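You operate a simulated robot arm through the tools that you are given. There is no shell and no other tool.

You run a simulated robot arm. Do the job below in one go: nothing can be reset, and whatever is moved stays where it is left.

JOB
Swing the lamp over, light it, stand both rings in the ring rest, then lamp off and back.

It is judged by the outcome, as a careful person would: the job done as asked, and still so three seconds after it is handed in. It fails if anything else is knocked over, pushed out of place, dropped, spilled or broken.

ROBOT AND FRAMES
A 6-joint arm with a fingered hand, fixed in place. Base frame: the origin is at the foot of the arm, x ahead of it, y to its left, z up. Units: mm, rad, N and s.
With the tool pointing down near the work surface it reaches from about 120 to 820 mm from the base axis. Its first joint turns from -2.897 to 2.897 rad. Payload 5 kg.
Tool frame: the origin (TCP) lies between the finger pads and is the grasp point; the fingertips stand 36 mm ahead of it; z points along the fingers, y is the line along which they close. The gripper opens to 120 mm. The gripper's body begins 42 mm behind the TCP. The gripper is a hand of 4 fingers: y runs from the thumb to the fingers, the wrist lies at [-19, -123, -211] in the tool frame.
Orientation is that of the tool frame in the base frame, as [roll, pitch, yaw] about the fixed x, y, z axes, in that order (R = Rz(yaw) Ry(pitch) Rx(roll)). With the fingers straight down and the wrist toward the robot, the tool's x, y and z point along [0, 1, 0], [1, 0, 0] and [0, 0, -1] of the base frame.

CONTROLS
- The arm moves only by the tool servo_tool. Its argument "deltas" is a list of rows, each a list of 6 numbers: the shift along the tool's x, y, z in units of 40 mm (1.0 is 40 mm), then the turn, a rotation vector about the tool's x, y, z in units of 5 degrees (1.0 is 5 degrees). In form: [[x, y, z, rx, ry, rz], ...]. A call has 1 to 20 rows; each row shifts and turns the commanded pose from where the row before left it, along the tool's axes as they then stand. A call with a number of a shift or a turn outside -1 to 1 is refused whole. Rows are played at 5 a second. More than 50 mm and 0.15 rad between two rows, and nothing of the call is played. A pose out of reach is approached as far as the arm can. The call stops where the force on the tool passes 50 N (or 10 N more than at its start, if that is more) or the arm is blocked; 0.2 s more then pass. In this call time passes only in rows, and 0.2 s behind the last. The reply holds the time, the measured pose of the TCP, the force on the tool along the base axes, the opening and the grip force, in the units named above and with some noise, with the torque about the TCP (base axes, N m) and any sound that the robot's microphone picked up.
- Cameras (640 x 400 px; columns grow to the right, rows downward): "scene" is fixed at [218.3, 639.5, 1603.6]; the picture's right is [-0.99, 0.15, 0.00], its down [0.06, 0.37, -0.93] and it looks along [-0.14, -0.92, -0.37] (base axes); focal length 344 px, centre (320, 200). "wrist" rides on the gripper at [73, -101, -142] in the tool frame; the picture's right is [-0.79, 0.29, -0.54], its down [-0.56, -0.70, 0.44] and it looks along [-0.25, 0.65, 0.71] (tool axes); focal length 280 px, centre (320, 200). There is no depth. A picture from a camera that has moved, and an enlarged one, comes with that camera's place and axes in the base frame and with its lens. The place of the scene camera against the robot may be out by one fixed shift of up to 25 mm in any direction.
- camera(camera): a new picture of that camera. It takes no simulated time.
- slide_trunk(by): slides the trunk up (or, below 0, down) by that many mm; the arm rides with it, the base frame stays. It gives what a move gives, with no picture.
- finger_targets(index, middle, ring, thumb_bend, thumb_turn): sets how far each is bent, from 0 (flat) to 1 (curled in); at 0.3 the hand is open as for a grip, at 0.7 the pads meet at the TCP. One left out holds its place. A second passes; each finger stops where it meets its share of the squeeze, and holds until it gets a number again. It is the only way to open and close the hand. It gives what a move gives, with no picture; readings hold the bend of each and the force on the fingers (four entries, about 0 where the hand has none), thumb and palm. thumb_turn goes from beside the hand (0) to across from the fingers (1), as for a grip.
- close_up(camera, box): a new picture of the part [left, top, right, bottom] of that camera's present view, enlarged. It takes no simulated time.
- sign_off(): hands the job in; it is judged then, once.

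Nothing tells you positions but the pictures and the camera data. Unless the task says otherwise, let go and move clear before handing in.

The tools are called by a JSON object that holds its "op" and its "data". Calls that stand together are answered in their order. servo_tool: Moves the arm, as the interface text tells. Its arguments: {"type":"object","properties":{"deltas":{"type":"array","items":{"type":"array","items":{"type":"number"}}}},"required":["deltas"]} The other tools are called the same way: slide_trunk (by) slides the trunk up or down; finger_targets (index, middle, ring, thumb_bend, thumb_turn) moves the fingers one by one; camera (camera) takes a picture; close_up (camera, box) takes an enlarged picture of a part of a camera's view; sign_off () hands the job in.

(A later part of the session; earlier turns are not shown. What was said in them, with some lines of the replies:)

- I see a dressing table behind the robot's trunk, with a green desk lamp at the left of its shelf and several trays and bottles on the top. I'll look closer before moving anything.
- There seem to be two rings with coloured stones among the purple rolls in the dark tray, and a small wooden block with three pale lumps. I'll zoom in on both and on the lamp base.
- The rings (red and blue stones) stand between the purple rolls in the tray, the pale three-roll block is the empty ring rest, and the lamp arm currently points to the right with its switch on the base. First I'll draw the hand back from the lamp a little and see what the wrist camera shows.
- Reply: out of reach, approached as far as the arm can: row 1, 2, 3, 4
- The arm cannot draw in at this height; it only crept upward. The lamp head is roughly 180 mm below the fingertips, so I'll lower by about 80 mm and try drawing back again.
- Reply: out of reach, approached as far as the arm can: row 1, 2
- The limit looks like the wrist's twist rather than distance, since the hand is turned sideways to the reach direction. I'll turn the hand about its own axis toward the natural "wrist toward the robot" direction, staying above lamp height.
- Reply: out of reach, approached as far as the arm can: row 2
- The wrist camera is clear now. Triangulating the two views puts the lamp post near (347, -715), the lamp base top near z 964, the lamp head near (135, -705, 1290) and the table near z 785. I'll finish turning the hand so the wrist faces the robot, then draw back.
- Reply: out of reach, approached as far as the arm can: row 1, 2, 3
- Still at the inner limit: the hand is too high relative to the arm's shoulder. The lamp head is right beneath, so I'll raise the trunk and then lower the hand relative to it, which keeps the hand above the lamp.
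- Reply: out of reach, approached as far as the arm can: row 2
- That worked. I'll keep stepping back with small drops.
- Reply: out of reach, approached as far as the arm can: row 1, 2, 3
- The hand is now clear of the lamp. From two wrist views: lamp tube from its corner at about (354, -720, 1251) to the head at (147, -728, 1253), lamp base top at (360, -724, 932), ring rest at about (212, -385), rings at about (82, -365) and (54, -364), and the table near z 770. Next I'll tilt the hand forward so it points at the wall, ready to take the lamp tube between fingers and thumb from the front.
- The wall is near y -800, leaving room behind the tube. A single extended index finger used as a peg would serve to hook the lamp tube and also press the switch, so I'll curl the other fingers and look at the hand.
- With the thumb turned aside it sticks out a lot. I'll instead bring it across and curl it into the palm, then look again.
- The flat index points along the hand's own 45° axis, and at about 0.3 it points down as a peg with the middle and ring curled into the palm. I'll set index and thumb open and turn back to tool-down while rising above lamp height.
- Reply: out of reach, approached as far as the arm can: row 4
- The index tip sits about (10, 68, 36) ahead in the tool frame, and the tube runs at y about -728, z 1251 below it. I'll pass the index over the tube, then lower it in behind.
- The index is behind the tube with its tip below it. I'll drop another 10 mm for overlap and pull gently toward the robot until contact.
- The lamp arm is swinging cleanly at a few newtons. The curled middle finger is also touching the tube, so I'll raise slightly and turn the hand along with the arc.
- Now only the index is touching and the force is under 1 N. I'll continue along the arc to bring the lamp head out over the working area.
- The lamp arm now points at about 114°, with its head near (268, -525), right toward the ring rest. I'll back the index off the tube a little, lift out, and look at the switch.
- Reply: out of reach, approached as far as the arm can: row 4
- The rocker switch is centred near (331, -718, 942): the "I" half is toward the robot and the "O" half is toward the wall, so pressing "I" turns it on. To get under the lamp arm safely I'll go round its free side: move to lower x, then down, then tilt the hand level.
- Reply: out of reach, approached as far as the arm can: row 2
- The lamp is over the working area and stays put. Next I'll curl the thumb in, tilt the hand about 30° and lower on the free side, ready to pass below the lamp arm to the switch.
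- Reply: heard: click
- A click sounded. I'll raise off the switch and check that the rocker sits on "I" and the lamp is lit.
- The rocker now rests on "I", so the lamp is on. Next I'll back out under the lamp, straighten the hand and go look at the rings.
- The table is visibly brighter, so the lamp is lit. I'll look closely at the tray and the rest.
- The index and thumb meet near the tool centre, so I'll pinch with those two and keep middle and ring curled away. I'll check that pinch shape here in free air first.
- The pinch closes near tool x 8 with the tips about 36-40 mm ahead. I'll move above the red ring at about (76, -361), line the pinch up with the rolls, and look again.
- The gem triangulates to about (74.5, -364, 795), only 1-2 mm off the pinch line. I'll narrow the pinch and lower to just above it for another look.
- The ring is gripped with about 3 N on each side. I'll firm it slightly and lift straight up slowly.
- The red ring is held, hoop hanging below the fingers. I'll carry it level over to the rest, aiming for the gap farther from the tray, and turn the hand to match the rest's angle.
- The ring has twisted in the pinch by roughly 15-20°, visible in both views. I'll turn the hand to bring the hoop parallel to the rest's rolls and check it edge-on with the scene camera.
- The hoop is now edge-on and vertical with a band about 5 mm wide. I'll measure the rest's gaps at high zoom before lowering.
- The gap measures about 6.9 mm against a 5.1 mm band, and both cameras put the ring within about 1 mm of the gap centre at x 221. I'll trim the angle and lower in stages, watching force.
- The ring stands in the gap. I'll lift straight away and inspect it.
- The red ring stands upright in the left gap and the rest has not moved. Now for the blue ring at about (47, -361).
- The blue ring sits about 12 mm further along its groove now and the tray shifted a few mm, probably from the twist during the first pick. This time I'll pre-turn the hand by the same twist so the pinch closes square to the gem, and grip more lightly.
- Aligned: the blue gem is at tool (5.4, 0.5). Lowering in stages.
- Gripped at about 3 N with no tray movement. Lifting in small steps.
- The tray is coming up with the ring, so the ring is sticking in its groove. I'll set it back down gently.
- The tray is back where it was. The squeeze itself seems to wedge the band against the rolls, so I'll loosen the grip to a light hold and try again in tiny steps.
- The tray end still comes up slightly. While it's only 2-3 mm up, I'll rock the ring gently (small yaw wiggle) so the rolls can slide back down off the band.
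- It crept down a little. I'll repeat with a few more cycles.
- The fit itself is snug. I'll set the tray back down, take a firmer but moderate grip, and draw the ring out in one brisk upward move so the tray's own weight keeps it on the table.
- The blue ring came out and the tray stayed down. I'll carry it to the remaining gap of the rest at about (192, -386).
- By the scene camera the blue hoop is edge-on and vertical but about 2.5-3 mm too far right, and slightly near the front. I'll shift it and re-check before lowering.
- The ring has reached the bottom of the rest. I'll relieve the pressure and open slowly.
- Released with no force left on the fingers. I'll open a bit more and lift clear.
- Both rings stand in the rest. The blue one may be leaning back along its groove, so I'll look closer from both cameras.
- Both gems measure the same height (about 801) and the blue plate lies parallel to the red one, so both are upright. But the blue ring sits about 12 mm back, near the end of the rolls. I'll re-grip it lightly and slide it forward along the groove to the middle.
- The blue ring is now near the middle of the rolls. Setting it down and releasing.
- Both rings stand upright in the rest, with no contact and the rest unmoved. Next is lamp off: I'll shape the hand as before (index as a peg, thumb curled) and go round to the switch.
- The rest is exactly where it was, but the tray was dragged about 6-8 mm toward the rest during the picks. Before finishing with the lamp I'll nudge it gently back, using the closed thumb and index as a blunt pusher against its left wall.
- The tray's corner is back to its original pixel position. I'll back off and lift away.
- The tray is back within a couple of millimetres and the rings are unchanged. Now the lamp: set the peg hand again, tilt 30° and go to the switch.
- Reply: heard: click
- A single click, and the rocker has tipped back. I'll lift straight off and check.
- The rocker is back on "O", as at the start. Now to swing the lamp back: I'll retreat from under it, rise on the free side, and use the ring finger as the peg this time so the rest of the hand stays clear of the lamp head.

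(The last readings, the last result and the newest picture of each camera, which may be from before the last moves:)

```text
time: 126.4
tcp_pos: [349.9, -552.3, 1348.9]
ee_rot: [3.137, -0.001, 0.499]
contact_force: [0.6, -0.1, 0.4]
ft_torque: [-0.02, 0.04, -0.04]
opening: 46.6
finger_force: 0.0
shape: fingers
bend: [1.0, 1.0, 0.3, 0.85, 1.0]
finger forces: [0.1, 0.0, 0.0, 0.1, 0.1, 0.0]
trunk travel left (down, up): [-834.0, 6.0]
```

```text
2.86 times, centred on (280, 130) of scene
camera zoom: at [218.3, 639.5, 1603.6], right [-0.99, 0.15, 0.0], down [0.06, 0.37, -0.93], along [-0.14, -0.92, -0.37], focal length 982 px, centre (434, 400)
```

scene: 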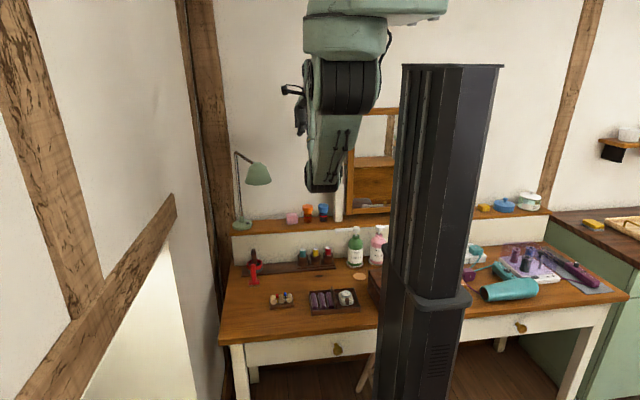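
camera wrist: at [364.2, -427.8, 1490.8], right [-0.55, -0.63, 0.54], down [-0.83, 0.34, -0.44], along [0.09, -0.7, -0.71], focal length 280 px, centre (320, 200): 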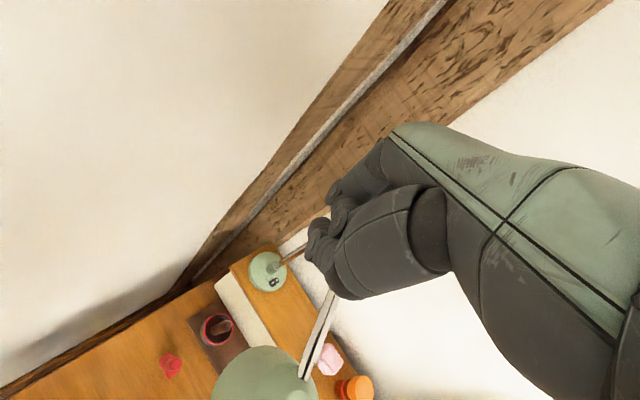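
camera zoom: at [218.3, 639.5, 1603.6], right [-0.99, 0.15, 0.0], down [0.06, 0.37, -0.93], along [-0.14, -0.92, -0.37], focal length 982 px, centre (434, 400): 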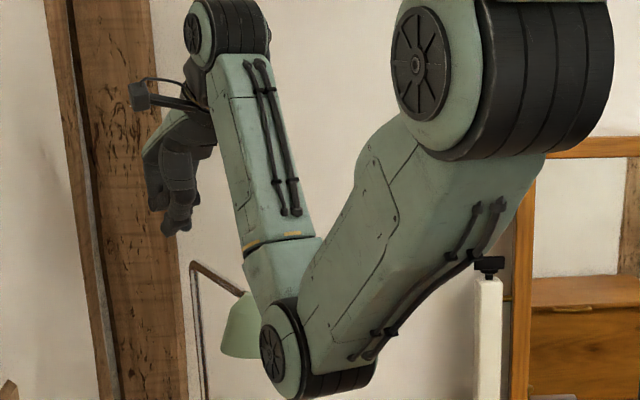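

{"op": "servo_tool", "data": {"deltas": [[0, 0, 0.7, 0, 0, 0], [0, 0, 0.7, 0, 0, 0], [0, 0, 0.6, 0, 0, 0]]}}

{"op": "camera", "data": {"camera": "wrist"}}

{"op": "close_up", "data": {"camera": "scene", "box": [216, 100, 312, 180]}}

```text
time: 127.2
tcp_pos: [347.1, -552.0, 1270.1]
ee_rot: [3.139, -0.001, 0.5]
contact_force: [-0.1, -0.3, -0.1]
ft_torque: [-0.03, -0.01, -0.01]
opening: 46.6
finger_force: 0.1
shape: fingers
bend: [1.0, 1.0, 0.3, 0.85, 1.0]
finger forces: [0.0, 0.1, 0.0, 0.0, 0.0, 0.0]
trunk travel left (down, up): [-834.0, 6.0]
```

```text
taken
camera wrist: at [363.0, -427.8, 1411.9], right [-0.55, -0.63, 0.54], down [-0.83, 0.34, -0.44], along [0.09, -0.69, -0.71], focal length 280 px, centre (320, 200)
```

wrist: 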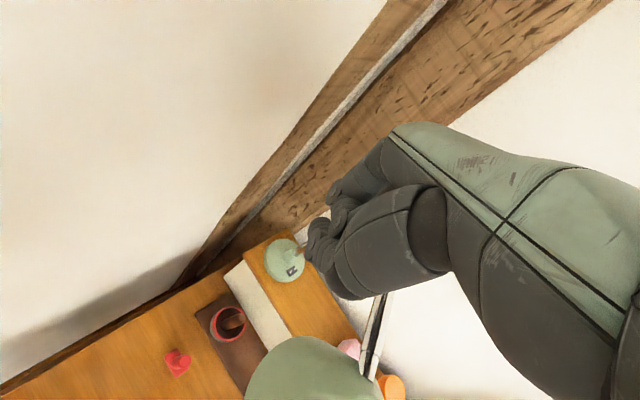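

```text
5.00 times, centred on (264, 140) of scene
camera zoom: at [218.3, 639.5, 1603.6], right [-0.99, 0.15, 0.0], down [0.06, 0.37, -0.93], along [-0.14, -0.92, -0.37], focal length 1718 px, centre (600, 500)
```

zoom: 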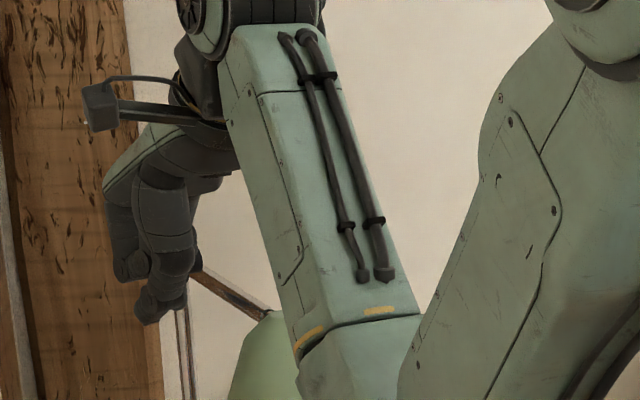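

The ring-finger peg is beside the tube. I'll push the lamp arm back in small arcs, checking as I go.

{"op": "servo_tool", "data": {"deltas": [[-0.34, -0.035, 0, 0, 0, 0], [-0.235, -0.034, 0, 0, 0, 0]]}}

{"op": "camera", "data": {"camera": "wrist"}}

{"op": "servo_tool", "data": {"deltas": [[-0.198, -0.003, 0, 0, 0, 0], [-0.198, -0.003, 0, 0, 0, 0]]}}

{"op": "camera", "data": {"camera": "wrist"}}

{"op": "camera", "data": {"camera": "scene"}}

```text
time: 127.8
tcp_pos: [325.7, -560.6, 1269.1]
ee_rot: [3.141, 0.001, 0.5]
contact_force: [-0.3, 0.3, -0.2]
ft_torque: [0.0, -0.01, 0.02]
opening: 46.6
finger_force: 0.1
shape: fingers
bend: [1.0, 1.0, 0.3, 0.85, 1.0]
finger forces: [0.0, 0.0, 0.1, 0.1, 0.0, 0.0]
trunk travel left (down, up): [-834.0, 6.0]
```

```text
taken
camera wrist: at [341.6, -436.1, 1412.2], right [-0.55, -0.63, 0.54], down [-0.83, 0.35, -0.44], along [0.09, -0.69, -0.71], focal length 280 px, centre (320, 200)
```

wrist: 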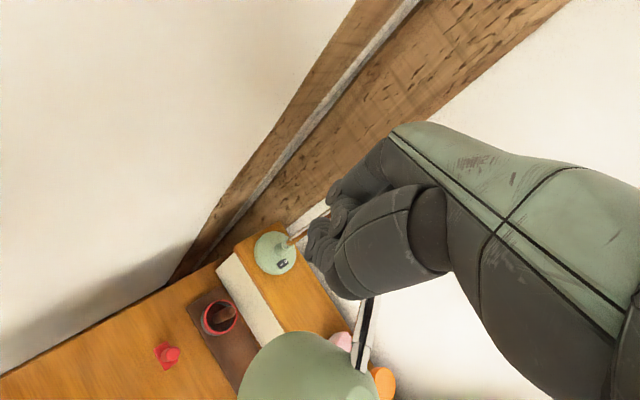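

```text
time: 128.4
tcp_pos: [311.6, -568.3, 1270.2]
ee_rot: [3.141, 0.001, 0.501]
contact_force: [0.2, 0.8, 0.8]
ft_torque: [0.05, -0.01, 0.04]
opening: 46.5
finger_force: 0.8
shape: fingers
bend: [1.0, 1.0, 0.3, 0.85, 1.0]
finger forces: [0.1, 0.0, 0.8, 0.0, 0.0, 0.1]
trunk travel left (down, up): [-834.0, 6.0]
```

```text
taken
camera wrist: at [327.6, -444.0, 1412.4], right [-0.55, -0.63, 0.54], down [-0.83, 0.35, -0.44], along [0.09, -0.69, -0.71], focal length 280 px, centre (320, 200)
```

wrist: 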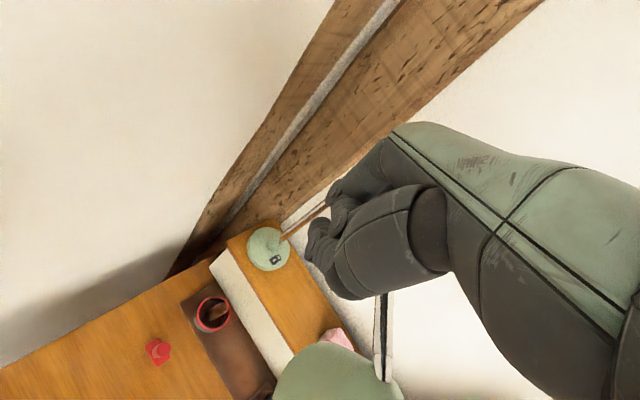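

```text
taken
```

scene: 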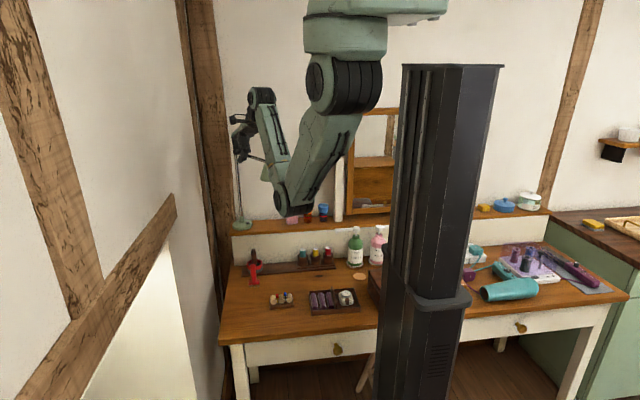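

The ring finger is in contact at under 1 N and the lamp arm is turning back. Continuing along the arc.

{"op": "servo_tool", "data": {"deltas": [[-0.193, 0.033, 0, 0, 0, 0], [-0.193, 0.033, 0, 0, 0, 0], [-0.187, 0.066, 0, 0, 0, 0], [-0.187, 0.066, 0, 0, 0, 0]]}}

{"op": "servo_tool", "data": {"deltas": [[-0.172, 0.097, 0, 0, 0, 0], [-0.172, 0.097, 0, 0, 0, 0]]}}

{"op": "camera", "data": {"camera": "wrist"}}

{"op": "close_up", "data": {"camera": "scene", "box": [216, 100, 312, 230]}}

```text
time: 129.4
tcp_pos: [291.3, -588.9, 1269.8]
ee_rot: [3.141, 0.002, 0.501]
contact_force: [0.8, 1.7, 0.8]
ft_torque: [-0.02, -0.01, 0.05]
opening: 46.8
finger_force: 1.2
shape: fingers
bend: [1.0, 1.0, 0.3, 0.85, 1.0]
finger forces: [0.0, 0.1, 1.4, 0.0, 0.0, 0.0]
trunk travel left (down, up): [-834.0, 6.0]
```

```text
time: 130.0
tcp_pos: [280.8, -603.2, 1269.8]
ee_rot: [3.139, 0.0, 0.501]
contact_force: [0.5, 1.3, -0.4]
ft_torque: [0.0, 0.0, 0.0]
opening: 46.2
finger_force: 0.7
shape: fingers
bend: [1.0, 1.0, 0.31, 0.85, 1.0]
finger forces: [0.1, 0.1, 1.1, 0.0, 0.0, 0.1]
trunk travel left (down, up): [-834.0, 6.0]
```

```text
taken
camera wrist: at [296.7, -478.9, 1412.5], right [-0.55, -0.63, 0.54], down [-0.83, 0.35, -0.44], along [0.09, -0.69, -0.71], focal length 280 px, centre (320, 200)
```

wrist: 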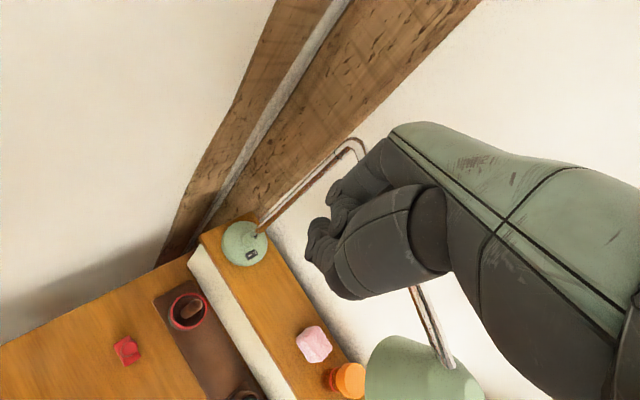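

```text
3.08 times, centred on (264, 165) of scene
camera zoom: at [218.3, 639.5, 1603.6], right [-0.99, 0.15, 0.0], down [0.06, 0.37, -0.93], along [-0.14, -0.92, -0.37], focal length 1057 px, centre (492, 308)
```

zoom: 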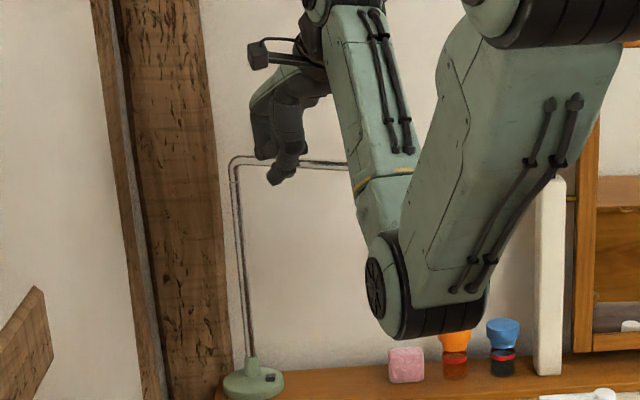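

{"op": "servo_tool", "data": {"deltas": [[-0.153, 0.126, 0, 0, 0, 0], [-0.153, 0.126, 0, 0, 0, 0], [-0.128, 0.149, 0, 0, 0, 0]]}}

{"op": "camera", "data": {"camera": "wrist"}}

{"op": "close_up", "data": {"camera": "scene", "box": [220, 130, 400, 242]}}

```text
time: 130.8
tcp_pos: [273.8, -624.1, 1270.5]
ee_rot: [-3.14, 0.0, 0.5]
contact_force: [0.4, 2.1, 0.2]
ft_torque: [0.0, 0.0, 0.04]
opening: 46.6
finger_force: 0.3
shape: fingers
bend: [1.0, 1.0, 0.31, 0.85, 1.0]
finger forces: [0.0, 0.0, 1.1, 0.1, 0.0, 0.0]
trunk travel left (down, up): [-834.0, 6.0]
```

```text
taken
camera wrist: at [289.9, -500.6, 1412.4], right [-0.55, -0.63, 0.54], down [-0.83, 0.34, -0.44], along [0.09, -0.69, -0.71], focal length 280 px, centre (320, 200)
```

wrist: 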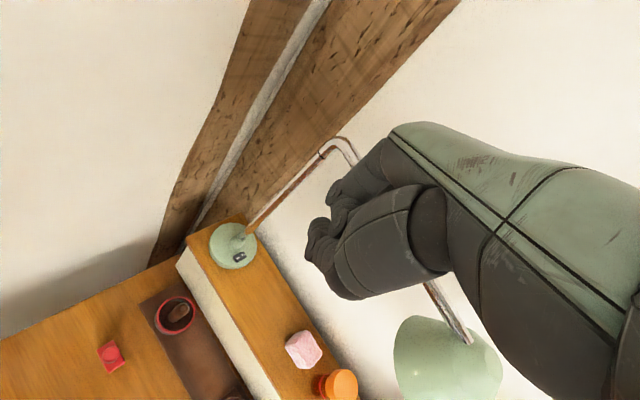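

```text
3.56 times, centred on (310, 186) of scene
camera zoom: at [218.3, 639.5, 1603.6], right [-0.99, 0.15, 0.0], down [0.06, 0.37, -0.93], along [-0.14, -0.92, -0.37], focal length 1222 px, centre (356, 250)
```

zoom: 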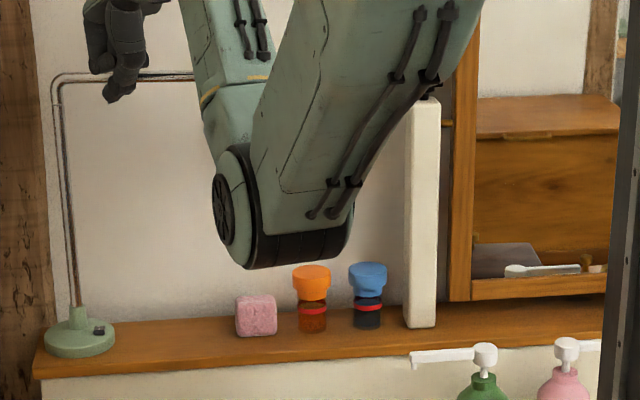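

The arm is at about 176°; it started near 182°. A few more millimetres in small steps.

{"op": "servo_tool", "data": {"deltas": [[-0.047, 0.063, 0, 0, 0, 0], [-0.047, 0.063, 0, 0, 0, 0]]}}

{"op": "camera", "data": {"camera": "wrist"}}

{"op": "close_up", "data": {"camera": "scene", "box": [230, 140, 294, 180]}}

```text
time: 131.4
tcp_pos: [273.6, -630.8, 1270.3]
ee_rot: [3.139, 0.001, 0.502]
contact_force: [-0.3, 1.0, 0.1]
ft_torque: [0.03, -0.01, 0.02]
opening: 46.5
finger_force: 0.7
shape: fingers
bend: [1.0, 1.0, 0.31, 0.85, 1.0]
finger forces: [0.0, 0.1, 1.1, 0.1, 0.1, 0.1]
trunk travel left (down, up): [-834.0, 6.0]
```

```text
taken
camera wrist: at [288.9, -506.8, 1412.4], right [-0.55, -0.63, 0.54], down [-0.83, 0.34, -0.44], along [0.09, -0.69, -0.71], focal length 280 px, centre (320, 200)
```

wrist: 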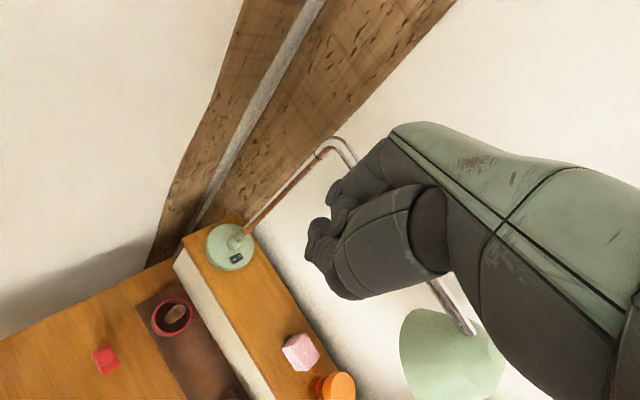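

```text
10.00 times, centred on (262, 160) of scene
camera zoom: at [218.3, 639.5, 1603.6], right [-0.99, 0.15, 0.0], down [0.06, 0.37, -0.93], along [-0.14, -0.92, -0.37], focal length 3436 px, centre (900, 600)
```

zoom: 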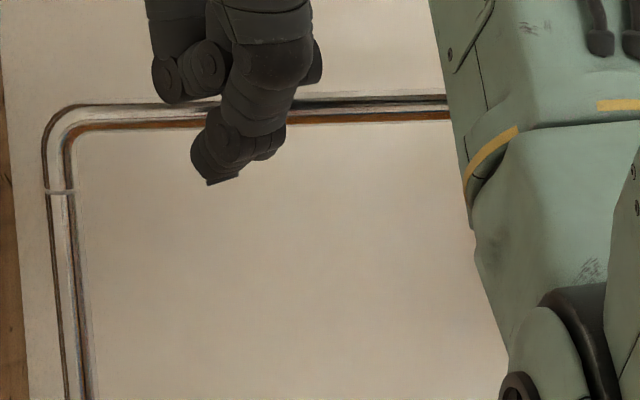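

{"op": "servo_tool", "data": {"deltas": [[-0.02, 0.045, 0, 0, 0, 0]]}}

{"op": "close_up", "data": {"camera": "scene", "box": [230, 140, 294, 180]}}

{"op": "close_up", "data": {"camera": "wrist", "box": [380, 260, 540, 400]}}

```text
time: 131.8
tcp_pos: [273.6, -632.4, 1271.4]
ee_rot: [-3.141, 0.0, 0.502]
contact_force: [0.3, 1.6, 0.2]
ft_torque: [0.0, -0.04, 0.01]
opening: 46.6
finger_force: 1.4
shape: fingers
bend: [1.0, 1.0, 0.31, 0.85, 1.0]
finger forces: [0.1, 0.0, 2.4, 0.1, 0.0, 0.1]
trunk travel left (down, up): [-834.0, 6.0]
```

```text
10.00 times, centred on (262, 160) of scene
camera zoom: at [218.3, 639.5, 1603.6], right [-0.99, 0.15, 0.0], down [0.06, 0.37, -0.93], along [-0.14, -0.92, -0.37], focal length 3436 px, centre (900, 600)
```

zoom: 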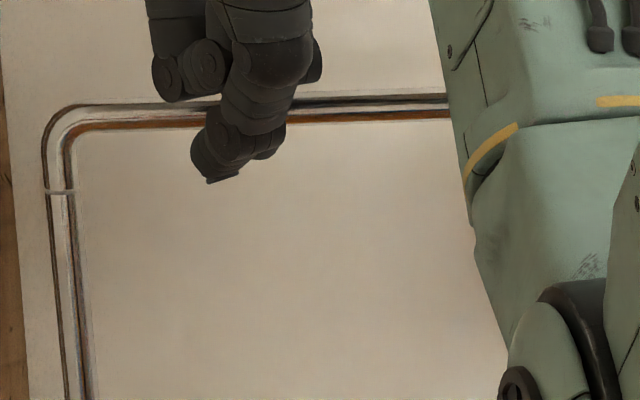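

```text
2.86 times, centred on (460, 330) of wrist
camera zoom: at [289.0, -508.4, 1412.6], right [-0.55, -0.63, 0.54], down [-0.83, 0.34, -0.44], along [0.09, -0.69, -0.71], focal length 801 px, centre (-80, -171)
```

zoom: 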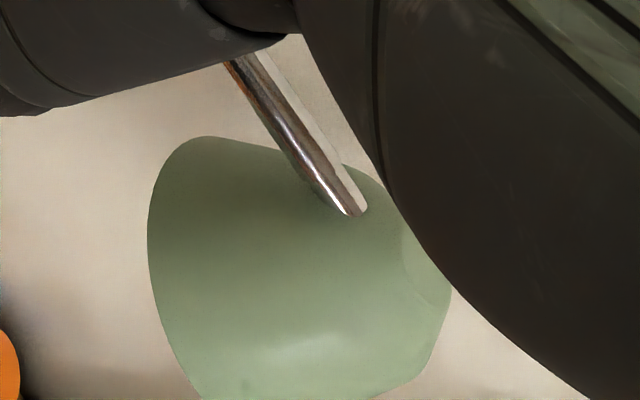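

The resisting force rose slightly and the tube's slope matches the start, so the lamp is about where it began. I'll back off, rise and compare with the original view.

{"op": "servo_tool", "data": {"deltas": [[0.18, -0.33, 0, 0, 0, 0], [0, 0, -0.6, 0, 0, 0], [0, 0, -0.7, 0, 0, 0], [0, 0, -0.7, 0, 0, 0]]}}

{"op": "servo_tool", "data": {"deltas": [[-0.935, -0.02, 0, 0, 0, 0.68], [-0.935, -0.02, 0, 0, 0, 0.68], [-0.935, -0.02, 0, 0, 0, 0.68], [-0.935, -0.02, 0, 0, 0, 0.68], [-0.935, -0.02, 0, 0, 0, 0.68]]}}

{"op": "camera", "data": {"camera": "scene"}}

{"op": "camera", "data": {"camera": "wrist"}}

{"op": "close_up", "data": {"camera": "scene", "box": [220, 130, 400, 242]}}

```text
time: 132.8
tcp_pos: [273.4, -617.1, 1350.5]
ee_rot: [3.139, 0.0, 0.5]
contact_force: [0.2, 0.8, 0.5]
ft_torque: [-0.03, 0.03, 0.05]
opening: 46.7
finger_force: 0.1
shape: fingers
bend: [1.0, 1.0, 0.3, 0.85, 1.0]
finger forces: [0.0, 0.1, 0.0, 0.1, 0.0, 0.0]
trunk travel left (down, up): [-834.0, 6.0]
```

```text
time: 134.0
tcp_pos: [97.0, -683.7, 1348.8]
ee_rot: [3.141, -0.003, 0.204]
contact_force: [-1.2, -0.6, -0.1]
ft_torque: [-0.02, 0.02, -0.03]
opening: 46.3
finger_force: 0.1
shape: fingers
bend: [1.0, 1.0, 0.3, 0.85, 1.0]
finger forces: [0.1, 0.1, 0.0, 0.1, 0.0, 0.1]
trunk travel left (down, up): [-834.0, 6.0]
```

```text
taken
```

scene: 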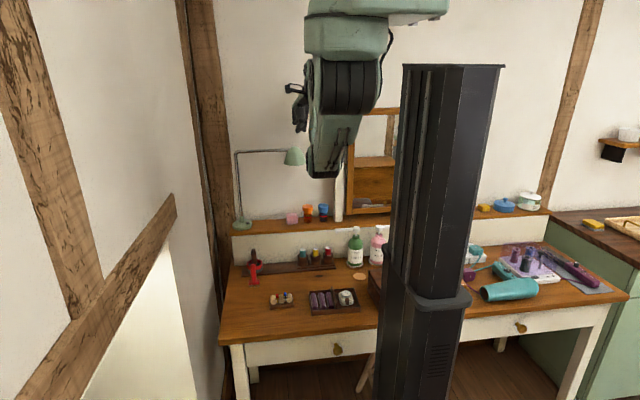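

```text
taken
camera wrist: at [147.2, -569.1, 1491.1], right [-0.72, -0.44, 0.54], down [-0.69, 0.57, -0.44], along [-0.11, -0.69, -0.71], focal length 280 px, centre (320, 200)
```

wrist: 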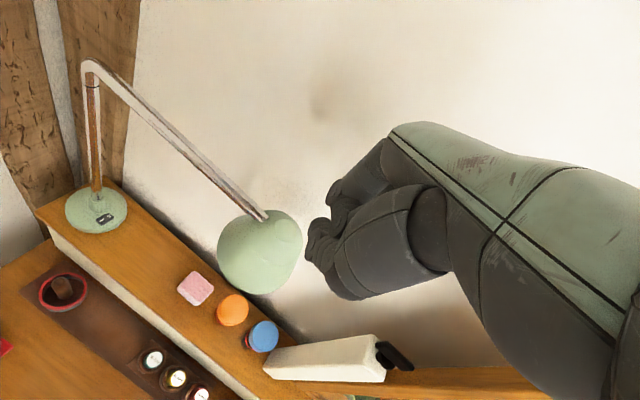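

```text
3.56 times, centred on (310, 186) of scene
camera zoom: at [218.3, 639.5, 1603.6], right [-0.99, 0.15, 0.0], down [0.06, 0.37, -0.93], along [-0.14, -0.92, -0.37], focal length 1222 px, centre (356, 250)
```

zoom: 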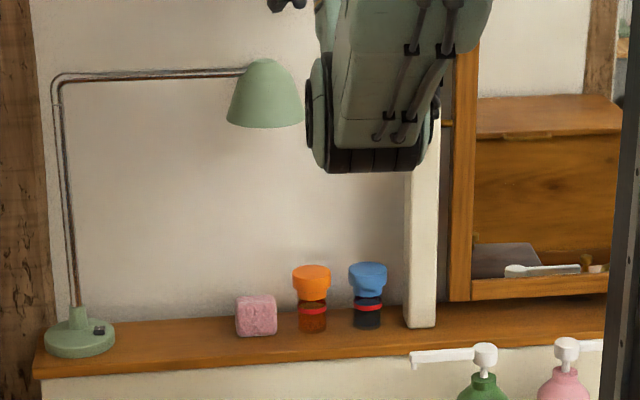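

The lamp head, tube and base match the opening picture to within a pixel. I'll draw the hand back a little from the wall and do a final check of the rings, tray and switch.

{"op": "servo_tool", "data": {"deltas": [[0, -0.6, 0, 0, 0, 0], [0, -0.6, 0, 0, 0, 0]]}}

{"op": "close_up", "data": {"camera": "scene", "box": [256, 280, 304, 310]}}

{"op": "close_up", "data": {"camera": "scene", "box": [220, 230, 400, 342]}}

{"op": "close_up", "data": {"camera": "scene", "box": [226, 205, 274, 235]}}

{"op": "close_up", "data": {"camera": "scene", "box": [440, 180, 640, 305]}}

```text
time: 134.6
tcp_pos: [88.4, -635.1, 1350.7]
ee_rot: [3.141, 0.0, 0.204]
contact_force: [-0.1, -0.6, -0.6]
ft_torque: [-0.01, -0.01, 0.0]
opening: 46.5
finger_force: 0.0
shape: fingers
bend: [1.0, 1.0, 0.3, 0.85, 1.0]
finger forces: [0.0, 0.0, 0.0, 0.0, 0.0, 0.0]
trunk travel left (down, up): [-834.0, 6.0]
```

```text
13.33 times, centred on (280, 295) of scene
camera zoom: at [218.3, 639.5, 1603.6], right [-0.99, 0.15, 0.0], down [0.06, 0.37, -0.93], along [-0.14, -0.92, -0.37], focal length 4581 px, centre (853, -1067)
```

zoom: 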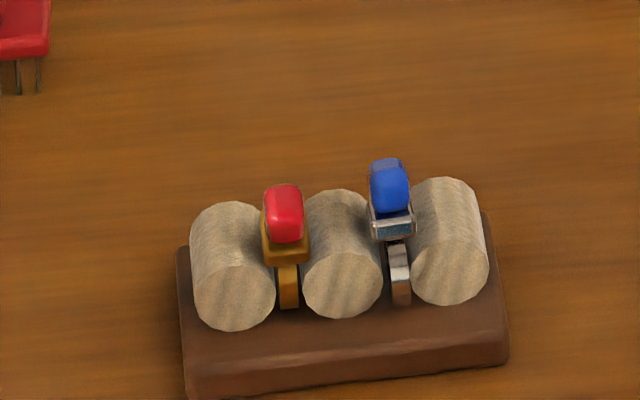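

```text
3.56 times, centred on (310, 286) of scene
camera zoom: at [218.3, 639.5, 1603.6], right [-0.99, 0.15, 0.0], down [0.06, 0.37, -0.93], along [-0.14, -0.92, -0.37], focal length 1222 px, centre (356, -106)
```

zoom: 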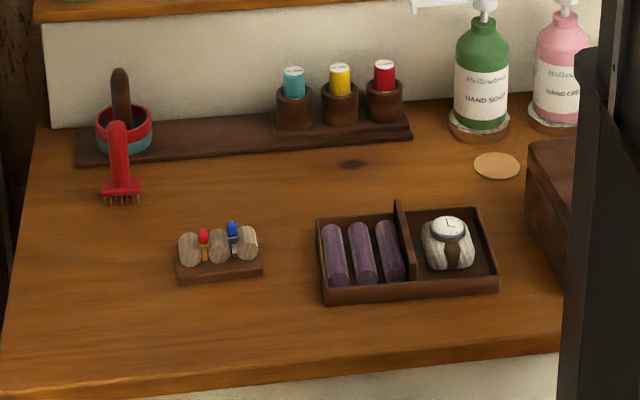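

```text
13.33 times, centred on (250, 220) of scene
camera zoom: at [218.3, 639.5, 1603.6], right [-0.99, 0.15, 0.0], down [0.06, 0.37, -0.93], along [-0.14, -0.92, -0.37], focal length 4581 px, centre (1253, -67)
```

zoom: 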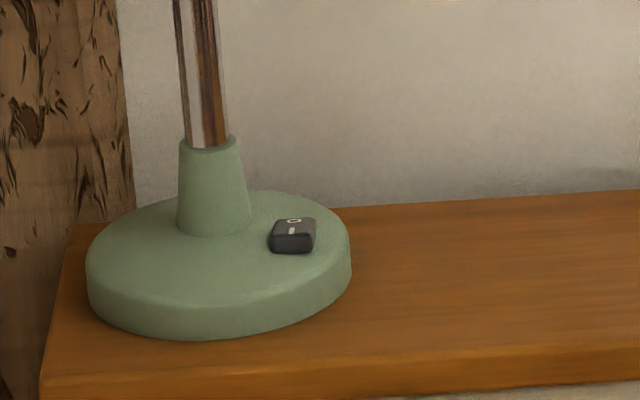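

```text
3.20 times, centred on (540, 242) of scene
camera zoom: at [218.3, 639.5, 1603.6], right [-0.99, 0.15, 0.0], down [0.06, 0.37, -0.93], along [-0.14, -0.92, -0.37], focal length 1100 px, centre (-384, 64)
```

zoom: 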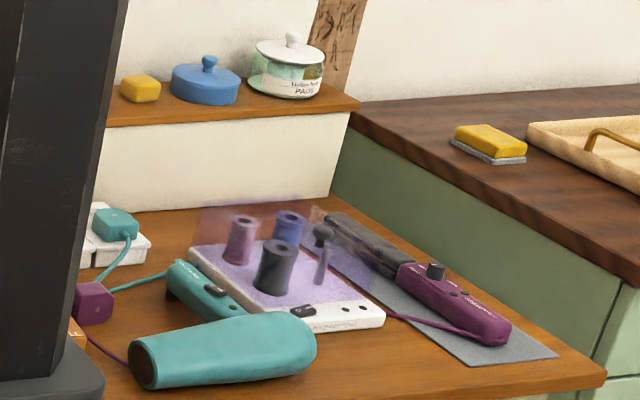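

Both rings stand upright in the rest. The lamp is switched off and back where it started, the tray is within a couple of millimetres of its place, and everything else matches the opening pictures. The hand is empty and clear, so I'm handing the job in.

{"op": "sign_off", "data": {}}

```text
The job is handed in.
```

The job is handed in. I swung the lamp over and lit it, stood both rings in the ring rest, then switched the lamp off and swung it back.

- **Rings:** red and blue each stand upright in their own gap of the rest. I slid the blue one forward after placing it because it first sat near the end of the rolls. The rest itself did not move.
- **Lamp:** the rocker is on "O". The lamp head, arm and base match the opening picture to about a pixel.
- **Ring tray:** the rings fitted snugly, so pulling them out lifted the tray slightly and dragged it about 6–8 mm. I pushed it back, and it now sits within a couple of millimetres of where it started, turned by about 1°. The watch in it stayed put.

Nothing else visible in the final pictures had moved or fallen. The hand is empty and clear of the table.
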